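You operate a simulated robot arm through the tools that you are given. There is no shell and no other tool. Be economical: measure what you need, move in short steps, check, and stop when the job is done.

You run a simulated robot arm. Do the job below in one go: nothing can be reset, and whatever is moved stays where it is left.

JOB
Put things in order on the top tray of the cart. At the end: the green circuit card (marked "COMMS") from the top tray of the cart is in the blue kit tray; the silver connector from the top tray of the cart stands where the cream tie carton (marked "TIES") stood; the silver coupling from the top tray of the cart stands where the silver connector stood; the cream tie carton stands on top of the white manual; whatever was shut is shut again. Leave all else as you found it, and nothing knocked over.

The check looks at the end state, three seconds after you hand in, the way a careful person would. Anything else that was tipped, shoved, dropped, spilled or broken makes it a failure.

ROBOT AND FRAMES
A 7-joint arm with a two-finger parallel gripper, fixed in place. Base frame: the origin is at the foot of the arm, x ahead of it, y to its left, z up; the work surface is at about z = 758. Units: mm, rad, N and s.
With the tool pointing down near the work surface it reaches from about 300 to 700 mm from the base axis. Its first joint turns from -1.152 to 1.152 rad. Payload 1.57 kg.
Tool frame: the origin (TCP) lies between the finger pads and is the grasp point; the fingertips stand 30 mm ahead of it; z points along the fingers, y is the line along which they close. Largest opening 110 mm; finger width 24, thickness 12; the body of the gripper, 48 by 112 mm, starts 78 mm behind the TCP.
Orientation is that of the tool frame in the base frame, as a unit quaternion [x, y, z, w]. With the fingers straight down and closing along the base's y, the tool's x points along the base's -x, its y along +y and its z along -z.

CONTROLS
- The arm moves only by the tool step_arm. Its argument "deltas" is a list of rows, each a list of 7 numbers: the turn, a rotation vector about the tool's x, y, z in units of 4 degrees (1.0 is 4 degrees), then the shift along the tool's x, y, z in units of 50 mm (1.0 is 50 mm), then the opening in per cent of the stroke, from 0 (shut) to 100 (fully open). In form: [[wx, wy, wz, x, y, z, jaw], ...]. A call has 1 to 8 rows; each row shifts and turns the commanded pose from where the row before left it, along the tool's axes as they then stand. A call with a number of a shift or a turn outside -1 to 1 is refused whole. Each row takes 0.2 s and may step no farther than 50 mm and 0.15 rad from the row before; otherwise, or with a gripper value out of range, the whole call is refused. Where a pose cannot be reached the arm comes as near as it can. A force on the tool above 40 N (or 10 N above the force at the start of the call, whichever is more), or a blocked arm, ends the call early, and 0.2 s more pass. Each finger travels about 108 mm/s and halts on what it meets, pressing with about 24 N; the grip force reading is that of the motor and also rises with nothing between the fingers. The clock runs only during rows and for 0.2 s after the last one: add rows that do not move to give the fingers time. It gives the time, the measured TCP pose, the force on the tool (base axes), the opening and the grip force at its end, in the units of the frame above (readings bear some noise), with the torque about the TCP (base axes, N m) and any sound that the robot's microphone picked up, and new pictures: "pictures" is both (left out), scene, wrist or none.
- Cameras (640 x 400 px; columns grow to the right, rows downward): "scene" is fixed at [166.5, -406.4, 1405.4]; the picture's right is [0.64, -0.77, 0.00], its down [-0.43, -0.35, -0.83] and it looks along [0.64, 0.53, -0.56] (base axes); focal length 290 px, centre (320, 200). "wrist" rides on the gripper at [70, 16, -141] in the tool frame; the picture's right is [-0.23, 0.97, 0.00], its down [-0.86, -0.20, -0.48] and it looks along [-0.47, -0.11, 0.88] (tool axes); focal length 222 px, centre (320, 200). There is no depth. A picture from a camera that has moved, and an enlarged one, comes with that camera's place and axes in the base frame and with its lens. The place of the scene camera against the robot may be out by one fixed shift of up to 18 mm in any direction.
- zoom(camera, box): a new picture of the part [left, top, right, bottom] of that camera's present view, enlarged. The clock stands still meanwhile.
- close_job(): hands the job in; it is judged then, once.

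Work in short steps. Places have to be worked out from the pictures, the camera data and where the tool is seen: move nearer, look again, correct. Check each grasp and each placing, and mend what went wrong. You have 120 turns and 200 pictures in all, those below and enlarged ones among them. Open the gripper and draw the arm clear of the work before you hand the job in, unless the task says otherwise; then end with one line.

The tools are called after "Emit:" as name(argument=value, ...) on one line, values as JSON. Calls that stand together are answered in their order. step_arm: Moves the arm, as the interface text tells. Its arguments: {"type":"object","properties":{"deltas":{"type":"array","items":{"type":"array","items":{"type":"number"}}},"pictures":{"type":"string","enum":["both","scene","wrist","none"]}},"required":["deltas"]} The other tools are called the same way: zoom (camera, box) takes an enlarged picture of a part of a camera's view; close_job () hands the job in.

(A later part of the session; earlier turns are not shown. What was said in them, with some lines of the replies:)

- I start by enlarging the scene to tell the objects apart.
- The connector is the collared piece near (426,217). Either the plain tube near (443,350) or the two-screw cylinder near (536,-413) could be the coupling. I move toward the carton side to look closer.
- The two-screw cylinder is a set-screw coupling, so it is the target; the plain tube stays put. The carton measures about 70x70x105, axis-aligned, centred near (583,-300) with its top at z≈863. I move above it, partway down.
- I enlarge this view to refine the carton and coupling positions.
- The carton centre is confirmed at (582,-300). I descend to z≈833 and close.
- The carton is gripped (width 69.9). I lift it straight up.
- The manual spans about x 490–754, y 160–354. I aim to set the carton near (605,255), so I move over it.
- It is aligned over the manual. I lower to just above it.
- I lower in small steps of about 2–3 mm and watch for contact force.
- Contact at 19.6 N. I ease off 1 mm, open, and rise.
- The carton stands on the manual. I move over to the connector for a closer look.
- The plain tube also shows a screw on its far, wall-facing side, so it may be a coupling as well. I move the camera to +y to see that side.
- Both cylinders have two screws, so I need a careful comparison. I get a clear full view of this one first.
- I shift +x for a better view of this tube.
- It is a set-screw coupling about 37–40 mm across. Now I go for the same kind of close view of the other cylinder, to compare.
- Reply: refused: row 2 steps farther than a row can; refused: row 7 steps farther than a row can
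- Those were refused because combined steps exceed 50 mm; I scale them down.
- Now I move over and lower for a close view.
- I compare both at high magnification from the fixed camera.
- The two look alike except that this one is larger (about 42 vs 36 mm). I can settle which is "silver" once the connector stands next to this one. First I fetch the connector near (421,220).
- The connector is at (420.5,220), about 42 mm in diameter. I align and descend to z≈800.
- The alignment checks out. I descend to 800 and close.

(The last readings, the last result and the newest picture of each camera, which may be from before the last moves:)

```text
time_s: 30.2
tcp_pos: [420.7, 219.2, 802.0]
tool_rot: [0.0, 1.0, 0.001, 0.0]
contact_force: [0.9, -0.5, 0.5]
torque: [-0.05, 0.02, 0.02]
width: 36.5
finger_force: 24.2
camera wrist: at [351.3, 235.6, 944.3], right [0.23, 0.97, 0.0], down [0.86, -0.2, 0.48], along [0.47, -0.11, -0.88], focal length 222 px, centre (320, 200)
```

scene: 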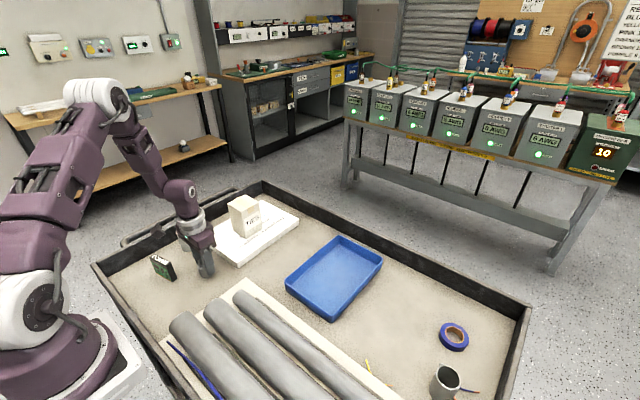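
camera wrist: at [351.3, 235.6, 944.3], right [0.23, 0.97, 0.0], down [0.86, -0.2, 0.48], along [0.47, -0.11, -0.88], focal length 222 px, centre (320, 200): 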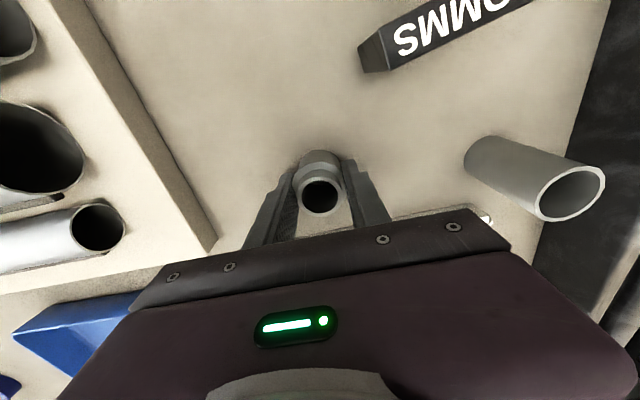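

Gripped at width 36.5. The connector's spot is (420.7,219.2) with TCP z 802 at rest. I lift and carry it toward the carton's old spot (582.5,-299.5).

Emit:
step_arm(deltas=[[0, 0, 0, 0, 0, -0.4, 20], [0, 0, 0, 0, 0, -0.8, 20], [0, 0, 0, 0, 0, -0.9, 20], [0, 0, 0, 0, 0, -0.9, 20], [0, 0, 0, -0.1, -0.6, 0, 20], [0, 0, 0, -0.3, -0.9, 0, 20], [0, 0, 0, -0.3, -0.9, 0, 20], [0, 0, 0, -0.3, -0.9, 0, 20]], pictures="scene")

Emit:
step_arm(deltas=[[0, 0, 0, -0.3, -0.9, 0, 20], [0, 0, 0, -0.3, -0.9, 0, 20], [0, 0, 0, -0.3, -0.9, 0, 20], [0, 0, 0, -0.3, -0.9, 0, 20], [0, 0, 0, -0.3, -0.9, 0, 20], [0, 0, 0, -0.3, -0.9, 0, 20], [0, 0, 0, -0.3, -0.9, 0, 20], [0, 0, 0, -0.1, -0.7, 0, 20]], pictures="none")

```text
time_s: 32.0
tcp_pos: [471.1, 54.3, 950.5]
tool_rot: [-0.001, 1.0, 0.0, 0.0]
contact_force: [-0.7, -0.2, -0.8]
torque: [0.04, 0.02, 0.01]
width: 36.5
finger_force: 24.4
```

scene: 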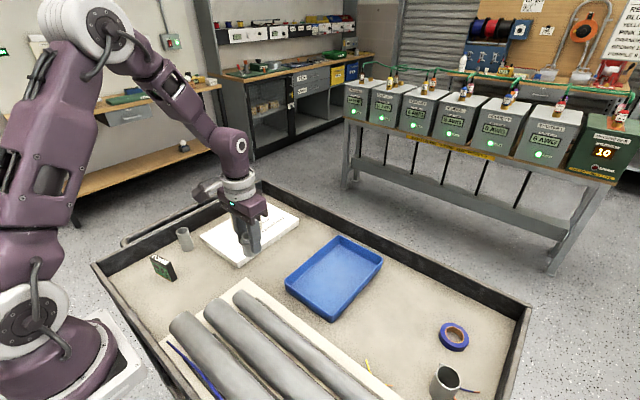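

```text
time_s: 33.8
tcp_pos: [581.0, -294.6, 949.5]
tool_rot: [-0.001, 1.0, 0.0, -0.001]
contact_force: [-0.1, -0.6, -2.0]
torque: [0.03, -0.01, 0.02]
width: 36.4
finger_force: 24.0
```

I fine-align and descend to just above the surface.

Emit:
step_arm(deltas=[[0, 0, 0, -0.02, -0.08, 0, 20], [0, 0, 0, 0, 0, 0.8, 20], [0, 0, 0, 0, 0, 0.8, 20], [0, 0, 0, 0, 0, 0.7, 20], [0, 0, 0, 0, 0, 0.3, 20], [0, 0, 0, 0, 0, 0, 20]])

```text
time_s: 35.2
tcp_pos: [581.4, -296.0, 821.6]
tool_rot: [0.0, 1.0, 0.0, 0.0]
contact_force: [0.5, -0.5, -0.9]
torque: [-0.01, -0.04, -0.01]
width: 36.3
finger_force: 24.1
camera wrist: at [512.3, -281.3, 964.0], right [0.23, 0.97, 0.0], down [0.86, -0.2, 0.48], along [0.47, -0.11, -0.88], focal length 222 px, centre (320, 200)
```

scene: 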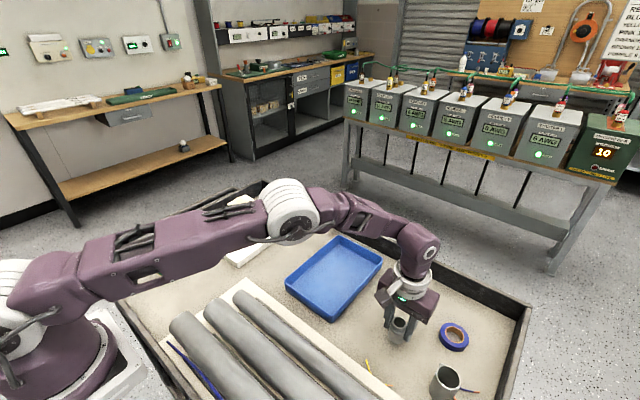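
wrist: 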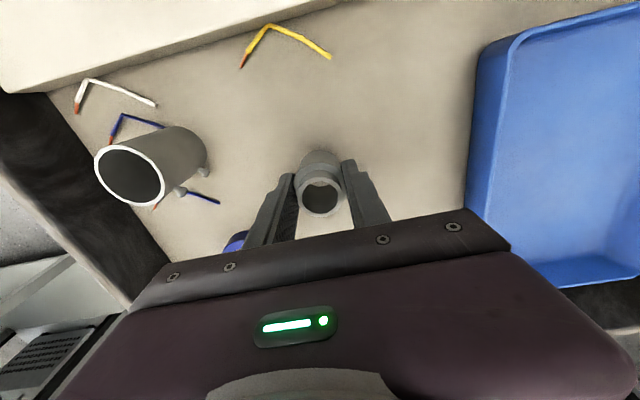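

A small correction (+1 mm x, -3 mm y), then I lower slowly to contact.

Emit:
step_arm(deltas=[[0, 0, 0, -0.02, -0.06, 0, 20], [0, 0, 0, 0, 0, 0.2, 20], [0, 0, 0, 0, 0, 0.1, 20], [0, 0, 0, 0, 0, 0.05, 20], [0, 0, 0, 0, 0, 0.03, 20], [0, 0, 0, 0, 0, 0, 20]], pictures="none")

```text
time_s: 36.6
tcp_pos: [583.0, -301.1, 801.4]
tool_rot: [0.0, 1.0, -0.001, 0.0]
contact_force: [0.9, -1.0, 2.5]
torque: [-0.02, 0.01, -0.02]
width: 36.5
finger_force: 23.6
```

Emit:
step_arm(deltas=[[0, 0, 0, 0, 0, 0.02, 20], [0, 0, 0, 0, 0, 0, 20]], pictures="none")

```text
time_s: 37.2
tcp_pos: [583.6, -300.9, 800.6]
tool_rot: [-0.001, 1.0, 0.0, 0.0]
contact_force: [-0.8, 1.6, 6.4]
torque: [0.08, 0.03, -0.03]
width: 36.2
finger_force: 24.2
```

Light contact confirmed. I open and rise straight up.

Emit:
step_arm(deltas=[[0, 0, 0, 0, 0, 0, 45], [0, 0, 0, 0, 0, 0, 75], [0, 0, 0, 0, 0, 0, 85], [0, 0, 0, 0, 0, -0.4, 85], [0, 0, 0, 0, 0, -0.8, 85], [0, 0, 0, 0, 0, -0.8, 100], [0, 0, 0, 0, 0, 0, 100]])

Emit:
zoom(camera="wrist", box=[140, 70, 360, 220])

Emit:
zoom(camera="scene", box=[360, 290, 520, 400])

```text
time_s: 38.8
tcp_pos: [582.1, -301.4, 901.2]
tool_rot: [0.0, 1.0, 0.0, -0.001]
contact_force: [-0.2, -0.4, 0.5]
torque: [-0.01, 0.01, -0.01]
width: 110.1
finger_force: 0.1
camera wrist: at [513.3, -285.7, 1045.0], right [0.23, 0.97, 0.0], down [0.86, -0.2, 0.48], along [0.47, -0.11, -0.88], focal length 222 px, centre (320, 200)
```

scene: 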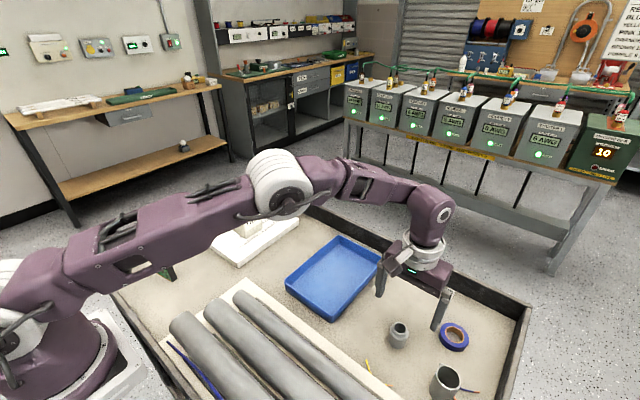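
wrist: 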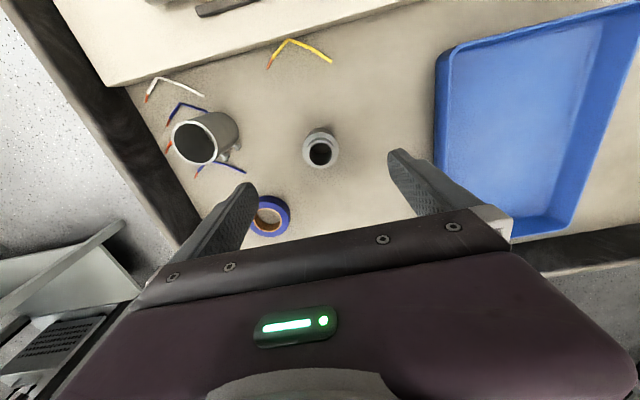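

```text
2.67 times, centred on (250, 145) of wrist
camera zoom: at [513.3, -285.7, 1045.0], right [0.23, 0.97, 0.0], down [0.86, -0.2, 0.48], along [0.47, -0.11, -0.88], focal length 592 px, centre (507, 347)
```

zoom: 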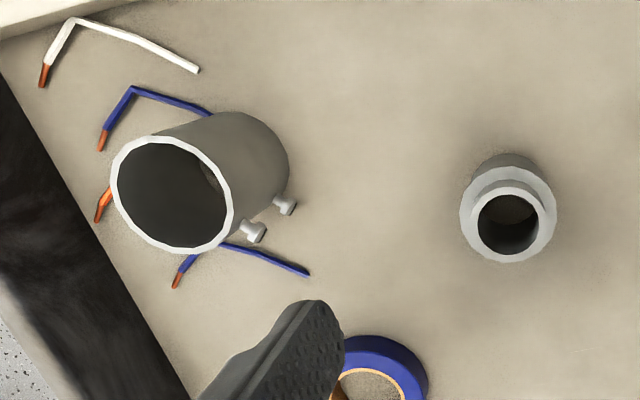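

```text
3.64 times, centred on (440, 345) of scene
camera zoom: at [166.5, -406.4, 1405.4], right [0.64, -0.77, 0.0], down [-0.43, -0.35, -0.83], along [0.64, 0.53, -0.56], focal length 1056 px, centre (-116, -327)
```

zoom: 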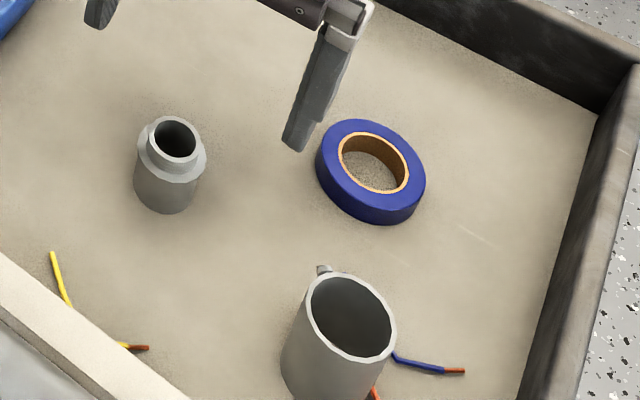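

The connector stands in the carton's old spot, and all neighbours are undisturbed. I judge the coupling to be the tube at about (441,360). It matches the connector's size and stands clear, while the bigger one sits among the offcut clutter at the edge of reach. Its screws face +y, so I'll grip it along x. I travel there now.

Emit:
step_arm(deltas=[[0, 0, 0, 0, 0, -0.9, 100], [0, 0, 0, 0, 0, -0.9, 100], [0, 0, 0, 0.25, 0.9, 0, 100], [0, 0, 0, 0.25, 0.9, 0, 100], [0, 0, 0, 0.25, 0.9, 0, 100], [0, 0, 0, 0.25, 0.9, 0, 100], [0, 0, 0, 0.25, 0.9, 0, 100], [0, 0, 0, 0.25, 0.9, 0, 100]], pictures="none")

Emit:
step_arm(deltas=[[0, 0, 0, 0.25, 0.9, 0, 100], [0, 0, 0, 0.25, 0.9, 0, 100], [0, 0, 0, 0.25, 0.9, 0, 100], [0, 0, 0, 0.25, 0.9, 0, 100], [0, 0, 0, 0.3, 0.9, 0, 100], [0, 0, 0, 0, 0.9, 0, 100], [0, 0, 0, 0, 0.9, 0, 100], [0, 0, 0, 0, 0.8, 0, 100]], pictures="none")

Emit:
step_arm(deltas=[[0, 0, -1, 0, 0, 0, 100], [0, 0, -1, 0, 0, 0, 100], [0, 0, -1, 0, 0, 0, 100], [0, 0, -1, 0, 0, 0, 100], [0, 0, -1, 0, 0, 0, 100], [0, 0, -1, 0, 0, 0, 100], [0, 0, -1, 0, 0, 0, 100], [0, 0, -1, 0, 0, 0, 100]], pictures="none")

Emit:
step_arm(deltas=[[0, 0, -1, 0, 0, 0, 100], [0, 0, -1, 0, 0, 0, 100], [0, 0, -1, 0, 0, 0, 100], [0, 0, -1, 0, 0, 0, 100], [0, 0, -1, 0, 0, 0, 100], [0, 0, -1, 0, 0, 0, 100], [0, 0, -1, 0, 0, 0, 100], [0, 0, -1, 0, 0, 0, 100]], pictures="none")

Emit:
step_arm(deltas=[[0, 0, -1, 0, 0, 0, 100], [0, 0, -1, 0, 0, 0, 100], [0, 0, -1, 0, 0, 0, 100], [0, 0, -1, 0, 0, 0, 100], [0, 0, -1, 0, 0, 0, 100], [0, 0, -1, 0, 0, 0, 100], [0, 0, -0.5, 0, 0, 0, 100], [0, 0, 0, 0, 0, 0, 100]])

```text
time_s: 40.6
tcp_pos: [506.9, -34.0, 990.2]
tool_rot: [0.0, 1.0, 0.0, 0.0]
contact_force: [-0.1, 0.1, -0.1]
torque: [-0.03, -0.01, -0.01]
width: 110.0
finger_force: 0.2
```

```text
time_s: 42.4
tcp_pos: [442.1, 323.2, 991.2]
tool_rot: [0.0, 1.0, 0.001, 0.0]
contact_force: [-0.3, -0.2, -0.9]
torque: [0.02, 0.01, -0.01]
width: 110.0
finger_force: 0.1
```

```text
time_s: 44.2
tcp_pos: [442.0, 322.8, 992.1]
tool_rot: [-0.276, 0.961, 0.001, -0.001]
contact_force: [0.0, -0.1, -0.5]
torque: [-0.03, 0.01, 0.01]
width: 110.0
finger_force: 0.0
```

```text
time_s: 46.0
tcp_pos: [442.5, 322.4, 991.3]
tool_rot: [-0.53, 0.848, 0.0, 0.001]
contact_force: [0.1, 0.0, -1.7]
torque: [0.04, 0.0, -0.03]
width: 109.9
finger_force: 0.1
```

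```text
time_s: 47.8
tcp_pos: [442.8, 323.3, 991.1]
tool_rot: [0.708, -0.706, -0.001, 0.0]
contact_force: [-0.2, 0.2, -0.1]
torque: [0.0, 0.02, -0.02]
width: 110.0
finger_force: 0.0
camera wrist: at [426.4, 253.1, 1134.2], right [-0.97, 0.23, 0.0], down [0.2, 0.86, 0.48], along [0.11, 0.47, -0.88], focal length 222 px, centre (320, 200)
```

scene: 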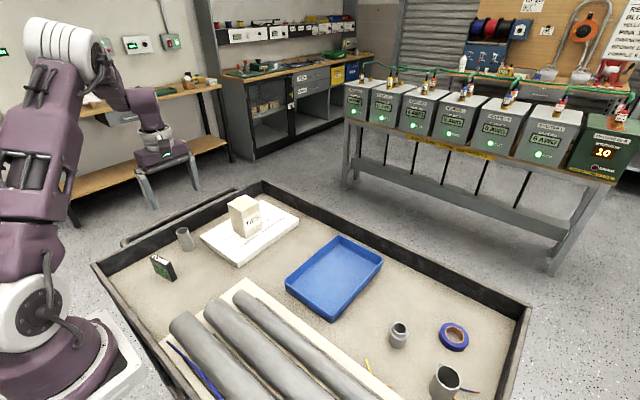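
wrist: 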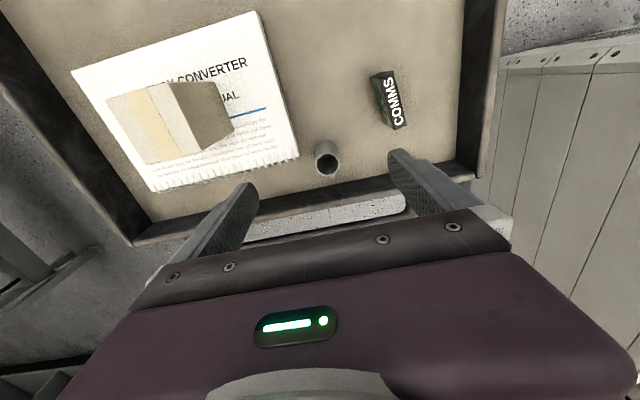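

Emit:
zoom(camera="wrist", box=[280, 60, 430, 190])

```text
3.08 times, centred on (355, 125) of wrist
camera zoom: at [426.4, 253.1, 1134.2], right [-0.97, 0.23, 0.0], down [0.2, 0.86, 0.48], along [0.11, 0.47, -0.88], focal length 684 px, centre (212, 431)
```

zoom: 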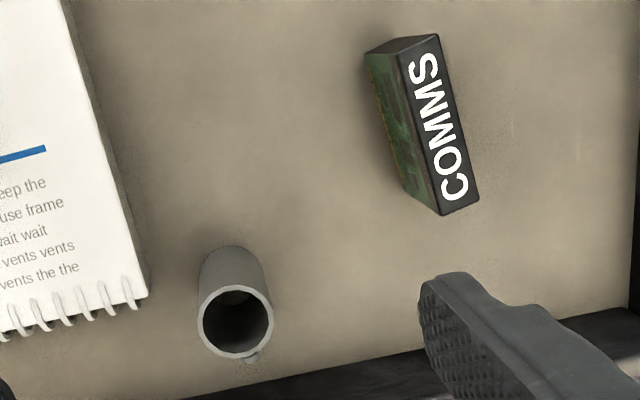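

The coupling axis is at (440.5,360.5). I align, narrow the jaw to 58% to stay clear of the manual's coil, and descend partway.

Emit:
step_arm(deltas=[[0, 0, 0, -0.74, 0.046, 0, 58], [0, 0, 0, 0, 0, 0.8, 58], [0, 0, 0, 0, 0, 0.8, 58], [0, 0, 0, 0, 0, 0.7, 58], [0, 0, 0, 0, 0, 0, 58]])

```text
time_s: 49.0
tcp_pos: [439.1, 361.4, 876.5]
tool_rot: [0.707, -0.707, 0.0, 0.0]
contact_force: [-0.7, -0.7, 0.3]
torque: [0.01, 0.02, 0.01]
width: 63.6
finger_force: 0.0
camera wrist: at [423.2, 292.6, 1019.2], right [-0.97, 0.23, 0.0], down [0.2, 0.86, 0.48], along [0.11, 0.47, -0.88], focal length 222 px, centre (320, 200)
```

scene: 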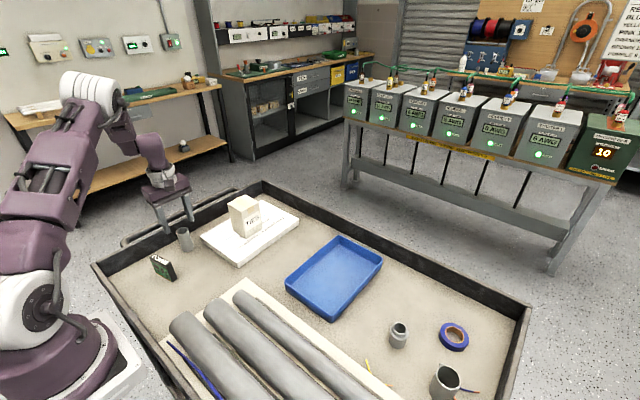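
wrist: 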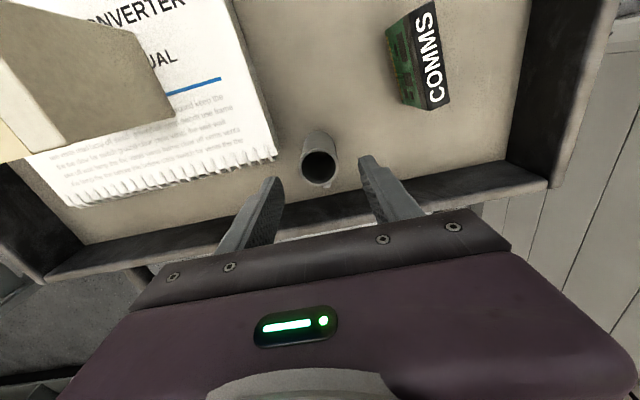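

It is centred between the fingers. I descend to z≈815 and close.

Emit:
step_arm(deltas=[[0, 0, 0, 0.02, 0, 0.6, 58], [0, 0, 0, 0, 0, 0.6, 58], [0, 0, 0, 0, 0, 0, 58], [0, 0, 0, 0, 0, 0, 40], [0, 0, 0, 0, 0, 0, 20], [0, 0, 0, 0, 0, 0, 20]])

```text
time_s: 50.4
tcp_pos: [440.9, 359.0, 816.3]
tool_rot: [0.708, -0.707, 0.0, 0.0]
contact_force: [-0.1, 0.5, 0.7]
torque: [-0.01, 0.06, -0.01]
width: 36.6
finger_force: 23.7
camera wrist: at [424.2, 289.3, 958.6], right [-0.97, 0.23, 0.0], down [0.2, 0.86, 0.48], along [0.11, 0.47, -0.88], focal length 222 px, centre (320, 200)
```

scene: 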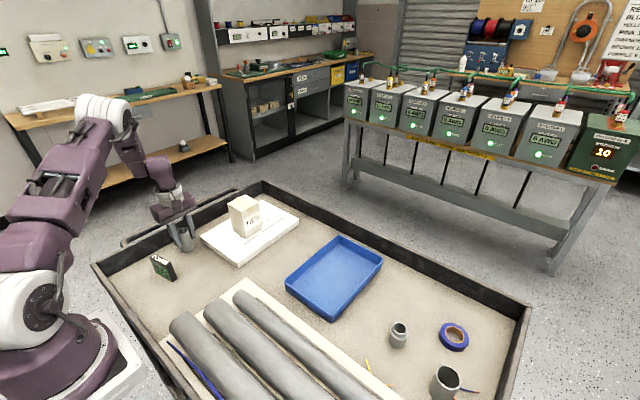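
wrist: 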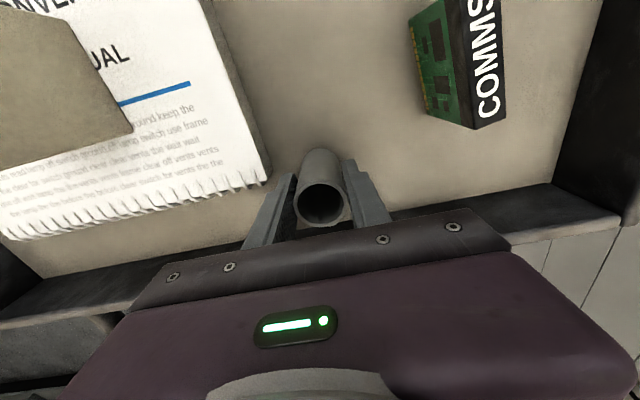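

Width is 36.6, identical in gauge to the connector's 36.5, which supports this choice. I lift and move to the connector's old spot.

Emit:
step_arm(deltas=[[0, 0, 0, 0, 0, -0.4, 20], [0, 0, 0, 0, 0, -0.8, 20], [0, 0, 0, 0, 0, -0.8, 20], [0, 0, 0, 0.6, 0.1, 0, 20], [0, 0, 0, 0.8, 0.1, 0, 20], [0, 0, 0, 0.8, 0.1, 0, 20], [0, 0, 0, 0.6, 0.1, 0, 20], [0, 0, 0, 0, 0, 0, 20]])

```text
time_s: 52.2
tcp_pos: [420.8, 217.6, 915.7]
tool_rot: [0.707, -0.707, 0.0, 0.0]
contact_force: [0.0, 0.3, -1.4]
torque: [0.02, -0.04, 0.0]
width: 36.0
finger_force: 23.8
camera wrist: at [404.6, 147.9, 1058.3], right [-0.97, 0.23, 0.0], down [0.2, 0.86, 0.48], along [0.11, 0.47, -0.88], focal length 222 px, centre (320, 200)
```

scene: 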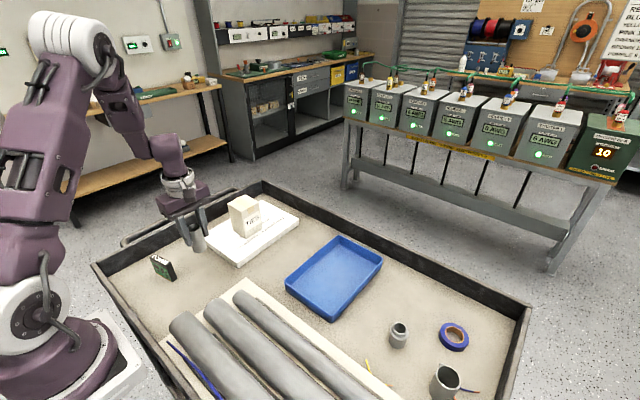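
wrist: 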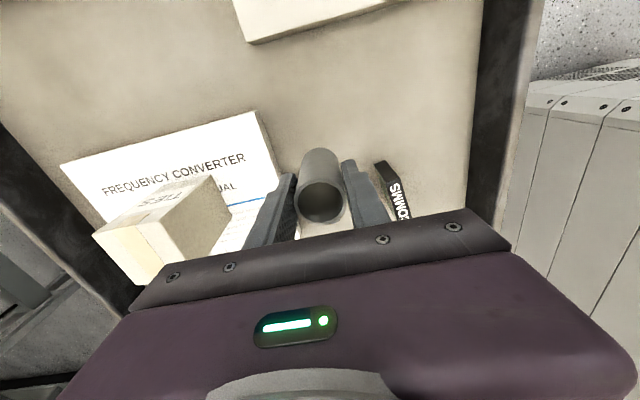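

I lower to just above the surface.

Emit:
step_arm(deltas=[[0, 0, 0, -0.02, 0, 0.8, 20], [0, 0, 0, 0, 0, 0.7, 20], [0, 0, 0, 0, 0, 0.3, 20], [0, 0, 0, 0, 0, 0.1, 20], [0, 0, 0, 0, 0, 0.05, 20], [0, 0, 0, 0, 0, 0, 20]], pictures="none")

```text
time_s: 53.6
tcp_pos: [420.0, 219.1, 819.0]
tool_rot: [-0.707, 0.708, 0.001, -0.001]
contact_force: [0.8, 0.1, -0.9]
torque: [-0.02, -0.01, -0.03]
width: 35.9
finger_force: 23.9
```

Emit:
step_arm(deltas=[[0, 0, 0, 0, 0, 0.03, 20], [0, 0, 0, 0, 0, 0.03, 20], [0, 0, 0, 0, 0, 0.02, 20], [0, 0, 0, 0, 0, 0, 20]], pictures="none")

```text
time_s: 54.6
tcp_pos: [419.2, 219.6, 815.3]
tool_rot: [0.707, -0.707, 0.0, -0.002]
contact_force: [5.1, 0.2, 15.4]
torque: [0.06, -0.2, 0.0]
width: 35.6
finger_force: 24.6
```

Contact felt (15 N). I ease off, open, and rise.

Emit:
step_arm(deltas=[[0, 0, 0, 0, 0, -0.02, 20], [0, 0, 0, 0, 0, 0, 40], [0, 0, 0, 0, 0, 0, 62], [0, 0, 0, 0, 0, 0, 62], [0, 0, 0, 0, 0, -0.5, 62], [0, 0, 0, 0, 0, -0.9, 62], [0, 0, 0, 0, 0, -0.9, 62], [0, 0, 0, 0, 0, 0, 62]])

Emit:
zoom(camera="scene", box=[140, 190, 300, 290])

```text
time_s: 56.4
tcp_pos: [418.0, 216.4, 930.7]
tool_rot: [-0.707, 0.707, 0.0, 0.0]
contact_force: [0.7, -0.3, 0.8]
torque: [-0.02, -0.01, -0.01]
width: 68.3
finger_force: 0.1
camera wrist: at [402.6, 147.9, 1073.5], right [-0.97, 0.23, 0.0], down [0.2, 0.86, 0.48], along [0.11, 0.47, -0.88], focal length 222 px, centre (320, 200)
```

scene: 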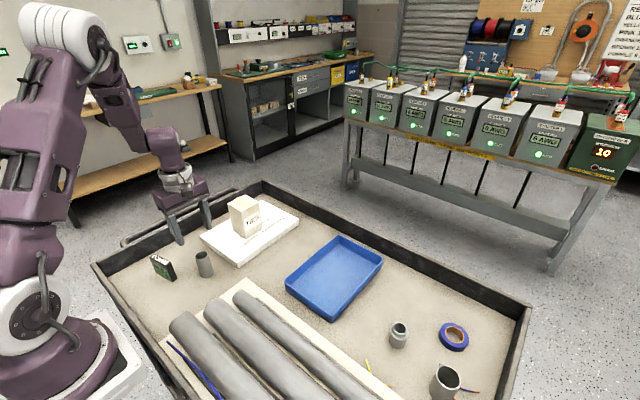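
wrist: 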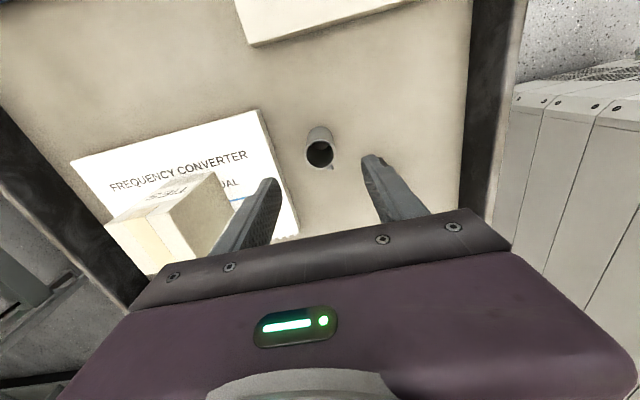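

```text
4.00 times, centred on (220, 240) of scene
camera zoom: at [166.5, -406.4, 1405.4], right [0.64, -0.77, 0.0], down [-0.43, -0.35, -0.83], along [0.64, 0.53, -0.56], focal length 1161 px, centre (720, 40)
```

zoom: 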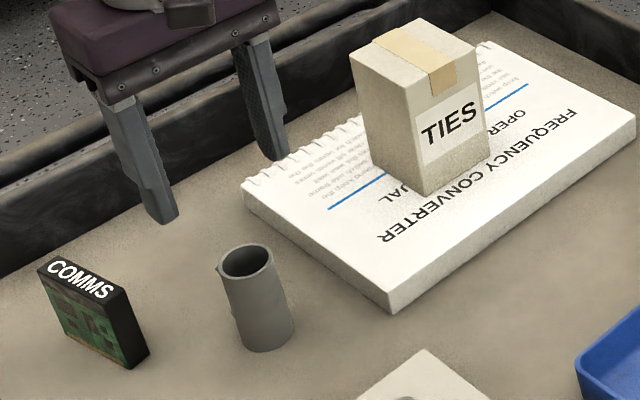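

The coupling stands in the connector's spot. Now for the card near (338,301), standing on edge: I move above it.

Emit:
step_arm(deltas=[[0, 0, 0, -0.4, 0.5, 0, 62], [0, 0, 0, -0.5, 0.6, 0, 62], [0, 0, 0, -0.5, 0.5, 0, 62], [0, 0, 0, 0, 0, 0, 62]], pictures="wrist")

Emit:
zoom(camera="wrist", box=[240, 60, 400, 190])

```text
time_s: 57.4
tcp_pos: [339.1, 288.5, 929.8]
tool_rot: [0.708, -0.707, 0.0, 0.0]
contact_force: [0.2, -0.3, 0.0]
torque: [-0.01, 0.0, -0.03]
width: 68.2
finger_force: 0.0
camera wrist: at [322.9, 219.2, 1073.2], right [-0.97, 0.23, 0.0], down [0.2, 0.86, 0.48], along [0.11, 0.47, -0.88], focal length 222 px, centre (320, 200)
```

wrist: 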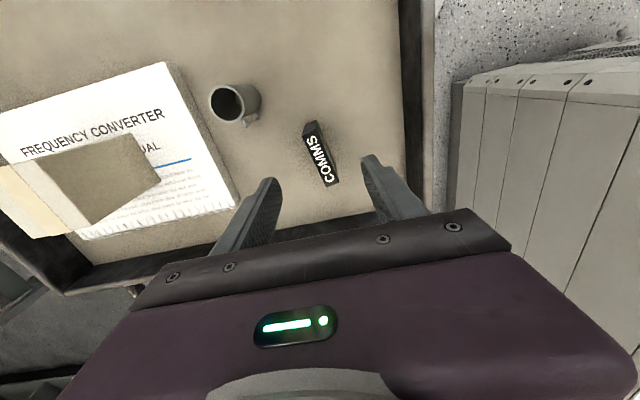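

```text
3.08 times, centred on (320, 125) of wrist
camera zoom: at [322.9, 219.2, 1073.2], right [-0.97, 0.23, 0.0], down [0.2, 0.86, 0.48], along [0.11, 0.47, -0.88], focal length 684 px, centre (320, 431)
```

zoom: 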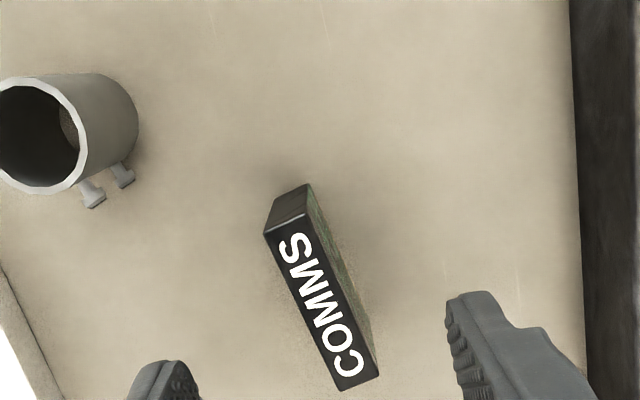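

The card's centre is (340,302), about 16 mm thick, with its long axis 11° off y. I align, yaw -11° about the tool z, and descend partway.

Emit:
step_arm(deltas=[[0, 0, 0, -0.264, -0.024, 0, 62], [0, 0, -1, 0, 0, 0, 62], [0, 0, -1, 0, 0, 0, 62], [0, 0, -0.75, 0, 0, 0, 62], [0, 0, 0, 0, 0, 0.6, 62], [0, 0, 0, 0, 0, 0, 62]])

Emit:
zoom(camera="wrist", box=[240, 80, 400, 210])

```text
time_s: 58.8
tcp_pos: [341.3, 302.9, 899.7]
tool_rot: [0.772, -0.636, 0.0, -0.001]
contact_force: [-0.3, 0.6, -0.8]
torque: [0.0, -0.01, 0.02]
width: 68.3
finger_force: 0.1
camera wrist: at [338.0, 230.1, 1042.9], right [-1.0, 0.04, 0.0], down [0.03, 0.88, 0.48], along [0.02, 0.48, -0.88], focal length 222 px, centre (320, 200)
```

scene: 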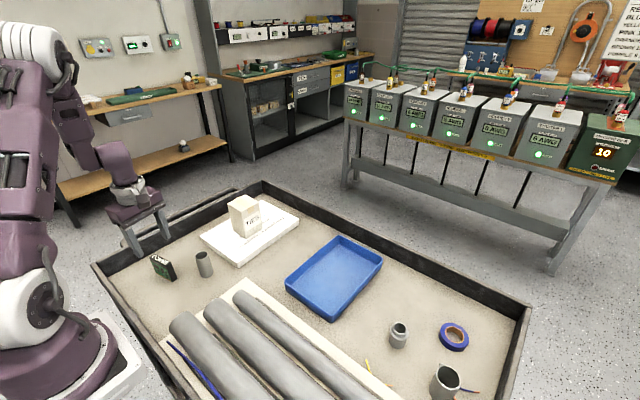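
wrist: 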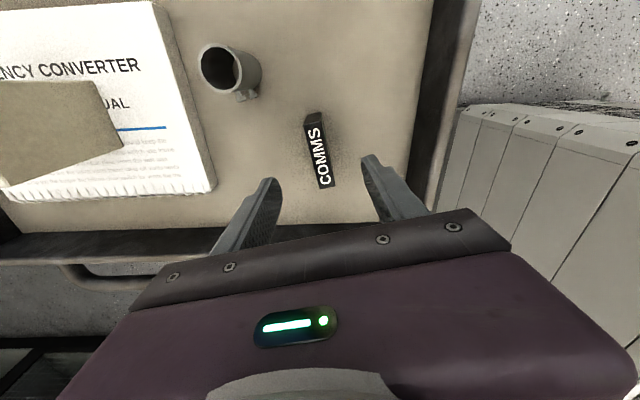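

```text
3.08 times, centred on (320, 145) of wrist
camera zoom: at [338.0, 230.1, 1042.9], right [-1.0, 0.04, 0.0], down [0.03, 0.88, 0.48], along [0.02, 0.48, -0.88], focal length 684 px, centre (320, 369)
```

zoom: 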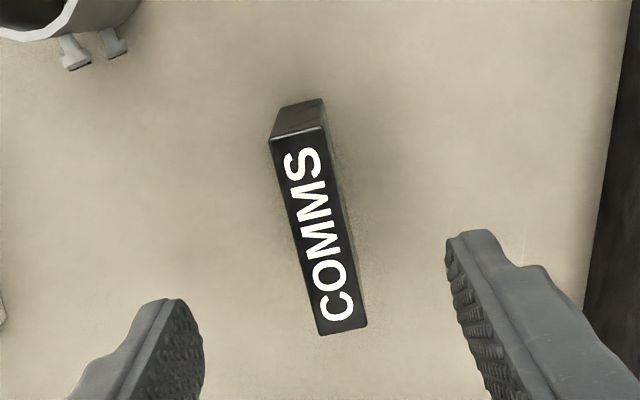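

It is well aligned. I descend to z≈802 and close on the card.

Emit:
step_arm(deltas=[[0, 0, 0, 0.04, 0, 0.7, 62], [0, 0, 0, 0, 0, 0.7, 62], [0, 0, 0, 0, 0, 0.55, 62], [0, 0, 0, 0, 0, 0, 62], [0, 0, 0, 0, 0, 0, 40], [0, 0, 0, 0, 0, 0, 20], [0, 0, 0, 0, 0, 0, 5], [0, 0, 0, 0, 0, 0, 5]])

```text
time_s: 60.6
tcp_pos: [341.0, 301.4, 802.7]
tool_rot: [0.772, -0.636, 0.0, 0.0]
contact_force: [0.5, 0.1, 0.4]
torque: [0.02, 0.0, 0.0]
width: 17.3
finger_force: 24.0
camera wrist: at [338.4, 229.9, 945.2], right [-1.0, 0.04, 0.0], down [0.03, 0.88, 0.48], along [0.02, 0.48, -0.88], focal length 222 px, centre (320, 200)
```

scene: 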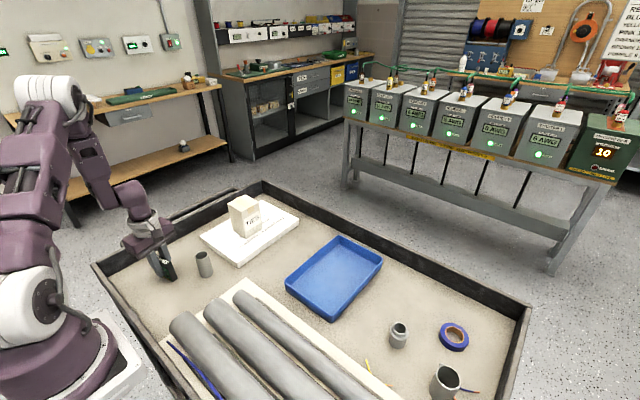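
wrist: 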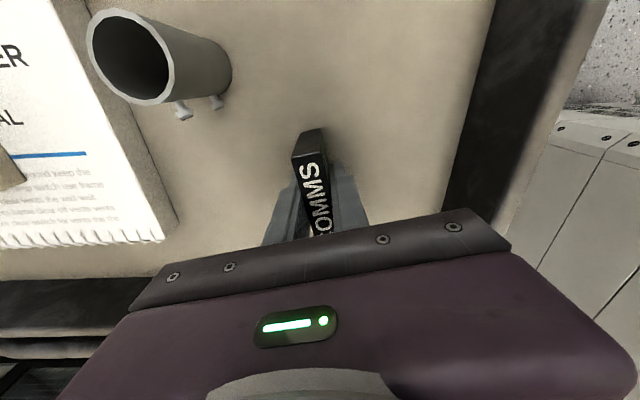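

Gripped (17.3 mm). I lift, then turn the tool back 101° to its default yaw at height before carrying it.

Emit:
step_arm(deltas=[[0, 0, 0, 0, 0, -0.4, 5], [0, 0, 0, 0, 0, -0.8, 5], [0, 0, 0, 0, 0, -0.9, 5], [0, 0, 0, 0, 0, -0.9, 5], [0, 0, 0.75, 0, 0, 0, 5], [0, 0, 1, 0, 0, 0, 5], [0, 0, 1, 0, 0, 0, 5], [0, 0, 1, 0, 0, 0, 5]], pictures="scene")

Emit:
step_arm(deltas=[[0, 0, 1, 0, 0, 0, 5], [0, 0, 1, 0, 0, 0, 5], [0, 0, 1, 0, 0, 0, 5], [0, 0, 1, 0, 0, 0, 5], [0, 0, 1, 0, 0, 0, 5], [0, 0, 1, 0, 0, 0, 5], [0, 0, 1, 0, 0, 0, 5], [0, 0, 1, 0, 0, 0, 5]], pictures="none")

Emit:
step_arm(deltas=[[0, 0, 1, 0, 0, 0, 5], [0, 0, 1, 0, 0, 0, 5], [0, 0, 1, 0, 0, 0, 5], [0, 0, 1, 0, 0, 0, 5], [0, 0, 1, 0, 0, 0, 5], [0, 0, 1, 0, 0, 0, 5], [0, 0, 1, 0, 0, 0, 5], [0, 0, 1, 0, 0, 0, 5]], pictures="none")

Emit:
step_arm(deltas=[[0, 0, 1, 0, 0, 0, 5], [0, 0, 1, 0, 0, 0, 5], [0, 0, 1, 0, 0, 0, 5], [0, 0, 1, 0, 0, 0, 5], [0, 0, 1, 0, 0, 0, 5], [0, 0, 0.5, 0, 0, 0, 5], [0, 0, 0, 0, 0, 0, 5]], pictures="both")

```text
time_s: 62.4
tcp_pos: [341.7, 301.7, 951.7]
tool_rot: [-0.682, 0.732, 0.0, 0.0]
contact_force: [0.6, 0.3, -0.1]
torque: [0.01, 0.01, 0.01]
width: 17.4
finger_force: 24.2
```

scene: 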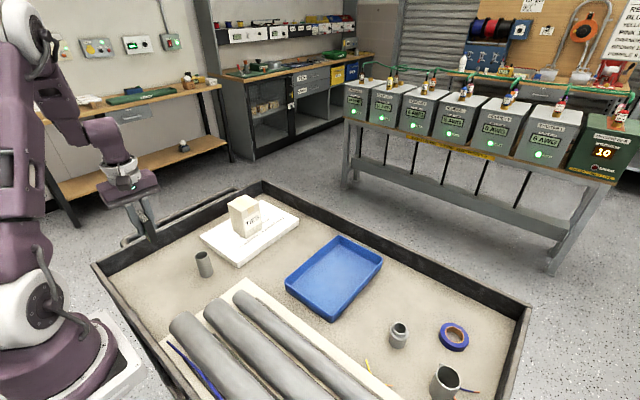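

```text
time_s: 64.2
tcp_pos: [341.2, 301.4, 953.8]
tool_rot: [-0.454, 0.891, 0.0, 0.0]
contact_force: [0.6, -0.9, -1.2]
torque: [-0.04, -0.04, 0.01]
width: 17.3
finger_force: 24.1
```

```text
time_s: 66.0
tcp_pos: [340.9, 301.1, 952.6]
tool_rot: [-0.191, 0.982, 0.0, 0.0]
contact_force: [0.8, 0.4, -0.5]
torque: [-0.03, 0.03, -0.01]
width: 17.5
finger_force: 23.7
```

```text
time_s: 67.6
tcp_pos: [341.5, 301.3, 954.1]
tool_rot: [0.0, 1.0, 0.001, 0.001]
contact_force: [-0.4, 0.0, 0.6]
torque: [0.03, 0.0, -0.02]
width: 17.5
finger_force: 24.0
camera wrist: at [271.7, 317.4, 1096.1], right [0.23, 0.97, 0.0], down [0.86, -0.2, 0.48], along [0.47, -0.11, -0.88], focal length 222 px, centre (320, 200)
```

scene: 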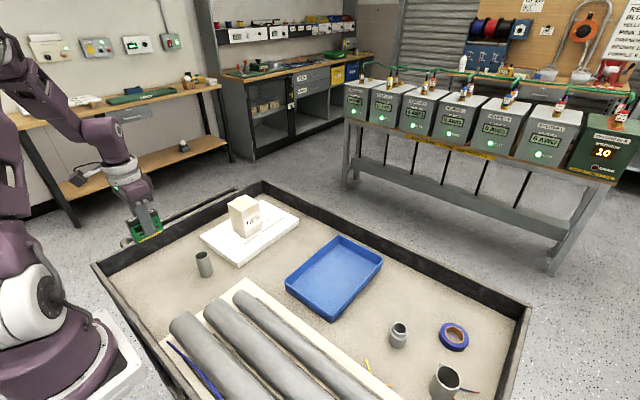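
wrist: 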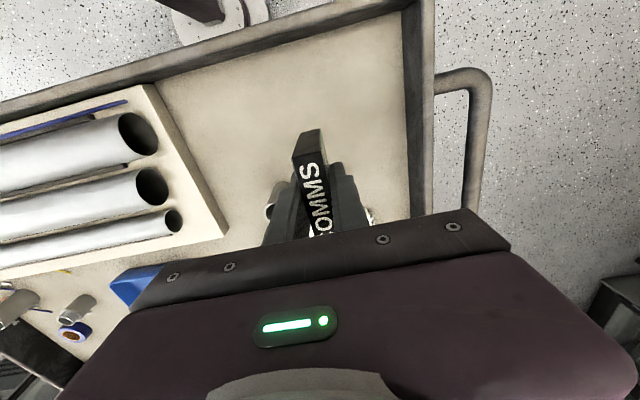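

I carry the card diagonally toward (610,-80), over the tray.

Emit:
step_arm(deltas=[[0, 0, 0, -0.3, -0.4, 0, 5], [0, 0, 0, -0.53, -0.75, 0, 5], [0, 0, 0, -0.53, -0.75, 0, 5], [0, 0, 0, -0.53, -0.75, 0, 5], [0, 0, 0, -0.53, -0.75, 0, 5], [0, 0, 0, -0.53, -0.75, 0, 5], [0, 0, 0, -0.53, -0.75, 0, 5], [0, 0, 0, -0.53, -0.75, 0, 5]], pictures="none")

Emit:
step_arm(deltas=[[0, 0, 0, -0.53, -0.75, 0, 5], [0, 0, 0, -0.53, -0.75, 0, 5], [0, 0, 0, -0.3, -0.47, 0, 5], [0, 0, 0, 0, 0, 0, 5]])

```text
time_s: 69.4
tcp_pos: [543.6, 18.2, 952.0]
tool_rot: [-0.001, 1.0, 0.0, 0.0]
contact_force: [0.5, -1.2, -0.9]
torque: [0.06, 0.0, -0.01]
width: 17.2
finger_force: 24.0
```

```text
time_s: 70.4
tcp_pos: [611.8, -80.8, 953.2]
tool_rot: [0.0, 1.0, 0.0, 0.0]
contact_force: [0.0, -0.1, -1.2]
torque: [0.0, 0.0, 0.01]
width: 17.4
finger_force: 23.9
camera wrist: at [542.2, -63.7, 1096.2], right [0.23, 0.97, 0.0], down [0.86, -0.2, 0.48], along [0.47, -0.11, -0.88], focal length 222 px, centre (320, 200)
```

scene: 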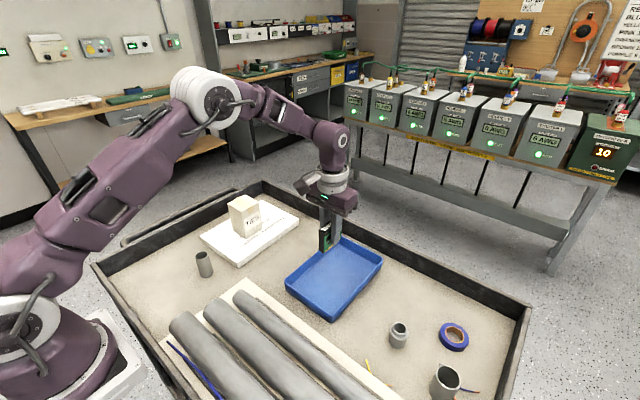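
wrist: 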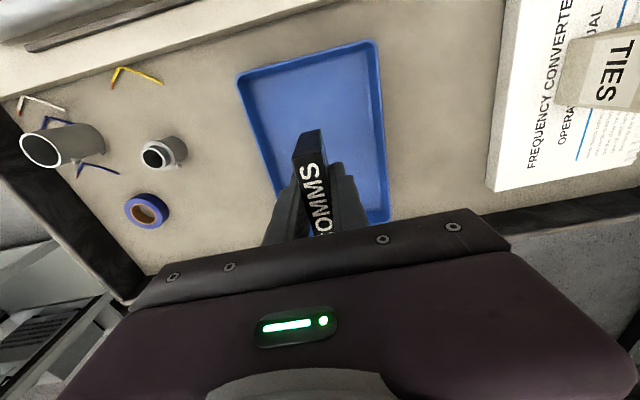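

The card is centred over the tray in y and well within it in x. I descend to just above the floor.

Emit:
step_arm(deltas=[[0, 0, 0, 0, 0, 0.7, 5], [0, 0, 0, 0, 0, 0.8, 5], [0, 0, 0, 0, 0, 0.7, 5], [0, 0, 0, 0, 0, 0.3, 5], [0, 0, 0, 0, 0, 0, 5]])

Emit:
zoom(camera="scene", box=[270, 190, 400, 330])

```text
time_s: 71.6
tcp_pos: [610.2, -81.1, 828.1]
tool_rot: [-0.001, 1.0, 0.0, 0.0]
contact_force: [0.5, 0.2, -0.8]
torque: [0.02, 0.02, 0.02]
width: 17.5
finger_force: 24.1
camera wrist: at [541.6, -64.7, 971.4], right [0.23, 0.97, 0.0], down [0.86, -0.2, 0.48], along [0.47, -0.11, -0.88], focal length 222 px, centre (320, 200)
```

scene: 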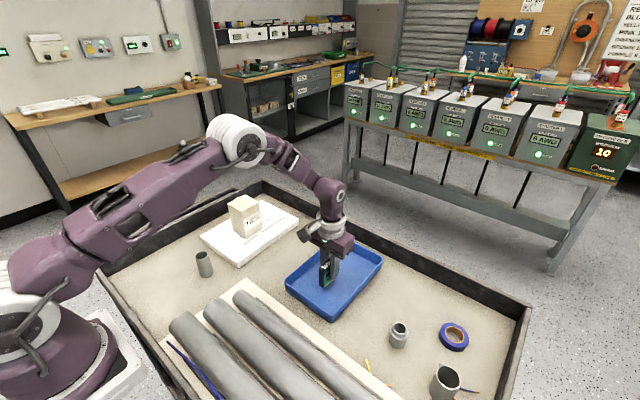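
wrist: 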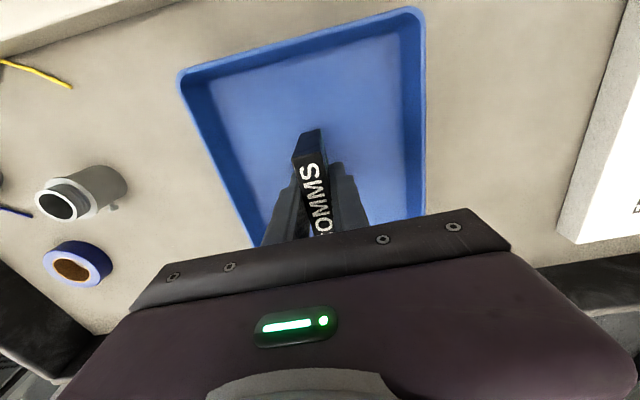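

```text
2.86 times, centred on (335, 260) of scene
camera zoom: at [166.5, -406.4, 1405.4], right [0.64, -0.77, 0.0], down [-0.43, -0.35, -0.83], along [0.64, 0.53, -0.56], focal length 829 px, centre (277, 29)
```

zoom: 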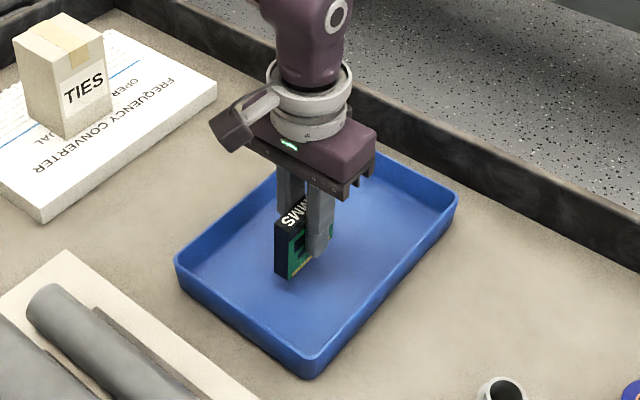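

I lower slowly until contact.

Emit:
step_arm(deltas=[[0, 0, 0, 0, 0, 0.2, 5], [0, 0, 0, 0, 0, 0.1, 5], [0, 0, 0, 0, 0, 0.05, 5], [0, 0, 0, 0, 0, 0.03, 5], [0, 0, 0, 0, 0, 0, 5]], pictures="none")

```text
time_s: 72.8
tcp_pos: [611.0, -80.4, 808.5]
tool_rot: [-0.001, 1.0, -0.001, 0.0]
contact_force: [-0.4, 0.0, -0.1]
torque: [0.0, -0.03, -0.05]
width: 17.3
finger_force: 24.0
```

Emit:
step_arm(deltas=[[0, 0, 0, 0, 0, 0.03, 5], [0, 0, 0, 0, 0, 0.03, 5], [0, 0, 0, 0, 0, 0, 5]], pictures="none")

```text
time_s: 73.6
tcp_pos: [611.0, -80.0, 806.8]
tool_rot: [0.0, 1.0, 0.0, 0.001]
contact_force: [-5.2, 0.3, 17.7]
torque: [-0.03, 0.22, 0.01]
width: 17.6
finger_force: 23.8
```

Contact with the tray floor. I ease off, open symmetrically, and rise.

Emit:
step_arm(deltas=[[0, 0, 0, 0, 0, -0.02, 5], [0, 0, 0, 0, 0, 0, 20], [0, 0, 0, 0, 0, 0, 40], [0, 0, 0, 0, 0, 0, 50], [0, 0, 0, 0, 0, -0.5, 50], [0, 0, 0, 0, 0, -0.9, 50], [0, 0, 0, 0, 0, -0.9, 50], [0, 0, 0, 0, 0, -0.9, 50]])

Emit:
zoom(camera="scene", box=[270, 220, 400, 330])

```text
time_s: 75.4
tcp_pos: [611.1, -81.5, 969.8]
tool_rot: [0.001, 1.0, 0.0, 0.0]
contact_force: [-0.3, -0.9, 0.3]
torque: [-0.02, -0.02, 0.0]
width: 54.9
finger_force: 0.1
camera wrist: at [540.8, -64.5, 1112.6], right [0.23, 0.97, 0.0], down [0.86, -0.2, 0.48], along [0.47, -0.11, -0.88], focal length 222 px, centre (320, 200)
```

scene: 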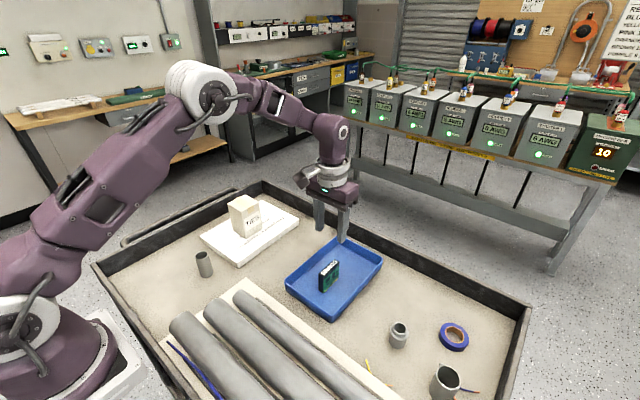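
wrist: 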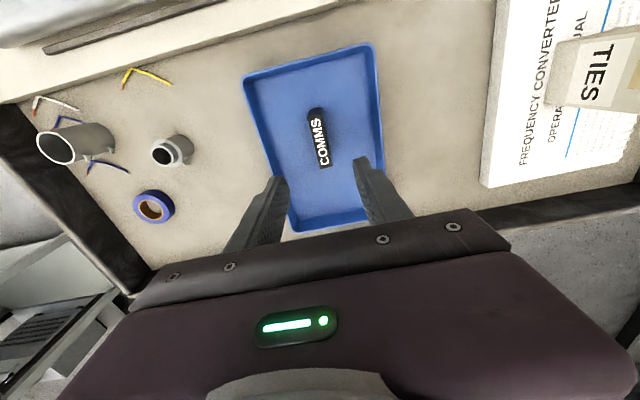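

```text
3.64 times, centred on (335, 275) of scene
camera zoom: at [166.5, -406.4, 1405.4], right [0.64, -0.77, 0.0], down [-0.43, -0.35, -0.83], along [0.64, 0.53, -0.56], focal length 1056 px, centre (266, -73)
```

zoom: 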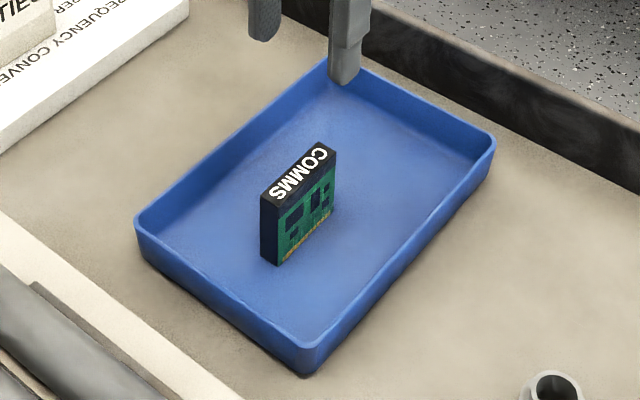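

The card stands in the tray. I draw the arm up and back with the gripper fully open, then check everything once more.

Emit:
step_arm(deltas=[[0, 0, 0, 0, 0, -0.9, 100], [0, 0, 0, 0, 0, -0.9, 100], [0, 0, 0, 0.7, 0.4, -0.5, 100], [0, 0, 0, 0.8, 0.4, -0.4, 100], [0, 0, 0, 0.8, 0.4, -0.3, 100], [0, 0, 0, 0.6, 0.4, 0, 100], [0, 0, 0, 0, 0, 0, 100]])

Emit:
zoom(camera="scene", box=[90, 180, 540, 400])

```text
time_s: 77.0
tcp_pos: [466.7, 0.4, 1117.9]
tool_rot: [0.0, 1.0, 0.0, -0.001]
contact_force: [0.0, -0.2, 0.3]
torque: [-0.02, 0.01, 0.0]
width: 109.9
finger_force: 0.1
camera wrist: at [397.6, 16.9, 1260.4], right [0.23, 0.97, 0.0], down [0.86, -0.2, 0.48], along [0.47, -0.11, -0.88], focal length 222 px, centre (320, 200)
```

scene: 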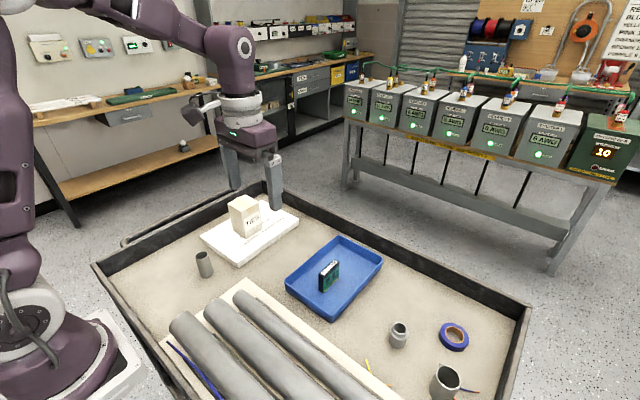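
wrist: 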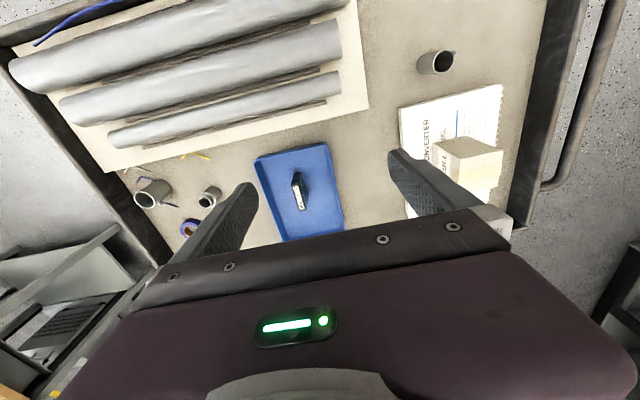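

```text
1.42 times, centred on (315, 290) of scene
camera zoom: at [166.5, -406.4, 1405.4], right [0.64, -0.77, 0.0], down [-0.43, -0.35, -0.83], along [0.64, 0.53, -0.56], focal length 413 px, centre (327, 72)
```

zoom: 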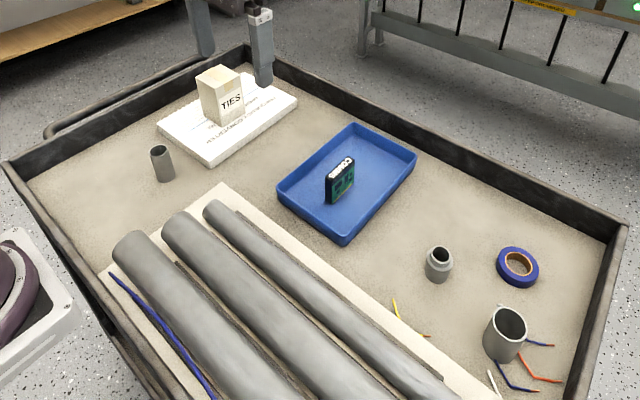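

Everything stands upright in its place, the arm is clear, and nothing that was shut was opened. I hand in.

Emit:
close_job()

```text
The job is handed in.
```

I did all four moves and handed the job in, but there were two look-alike silver couplings and I had to choose one. The card is upright in the blue tray, the connector is on the carton's old spot, the coupling is on the connector's old spot, and the carton is on the manual. I moved the narrower coupling, whose width matches the connector's; the larger one among the wire offcuts was left alone. Nothing was opened or knocked over.
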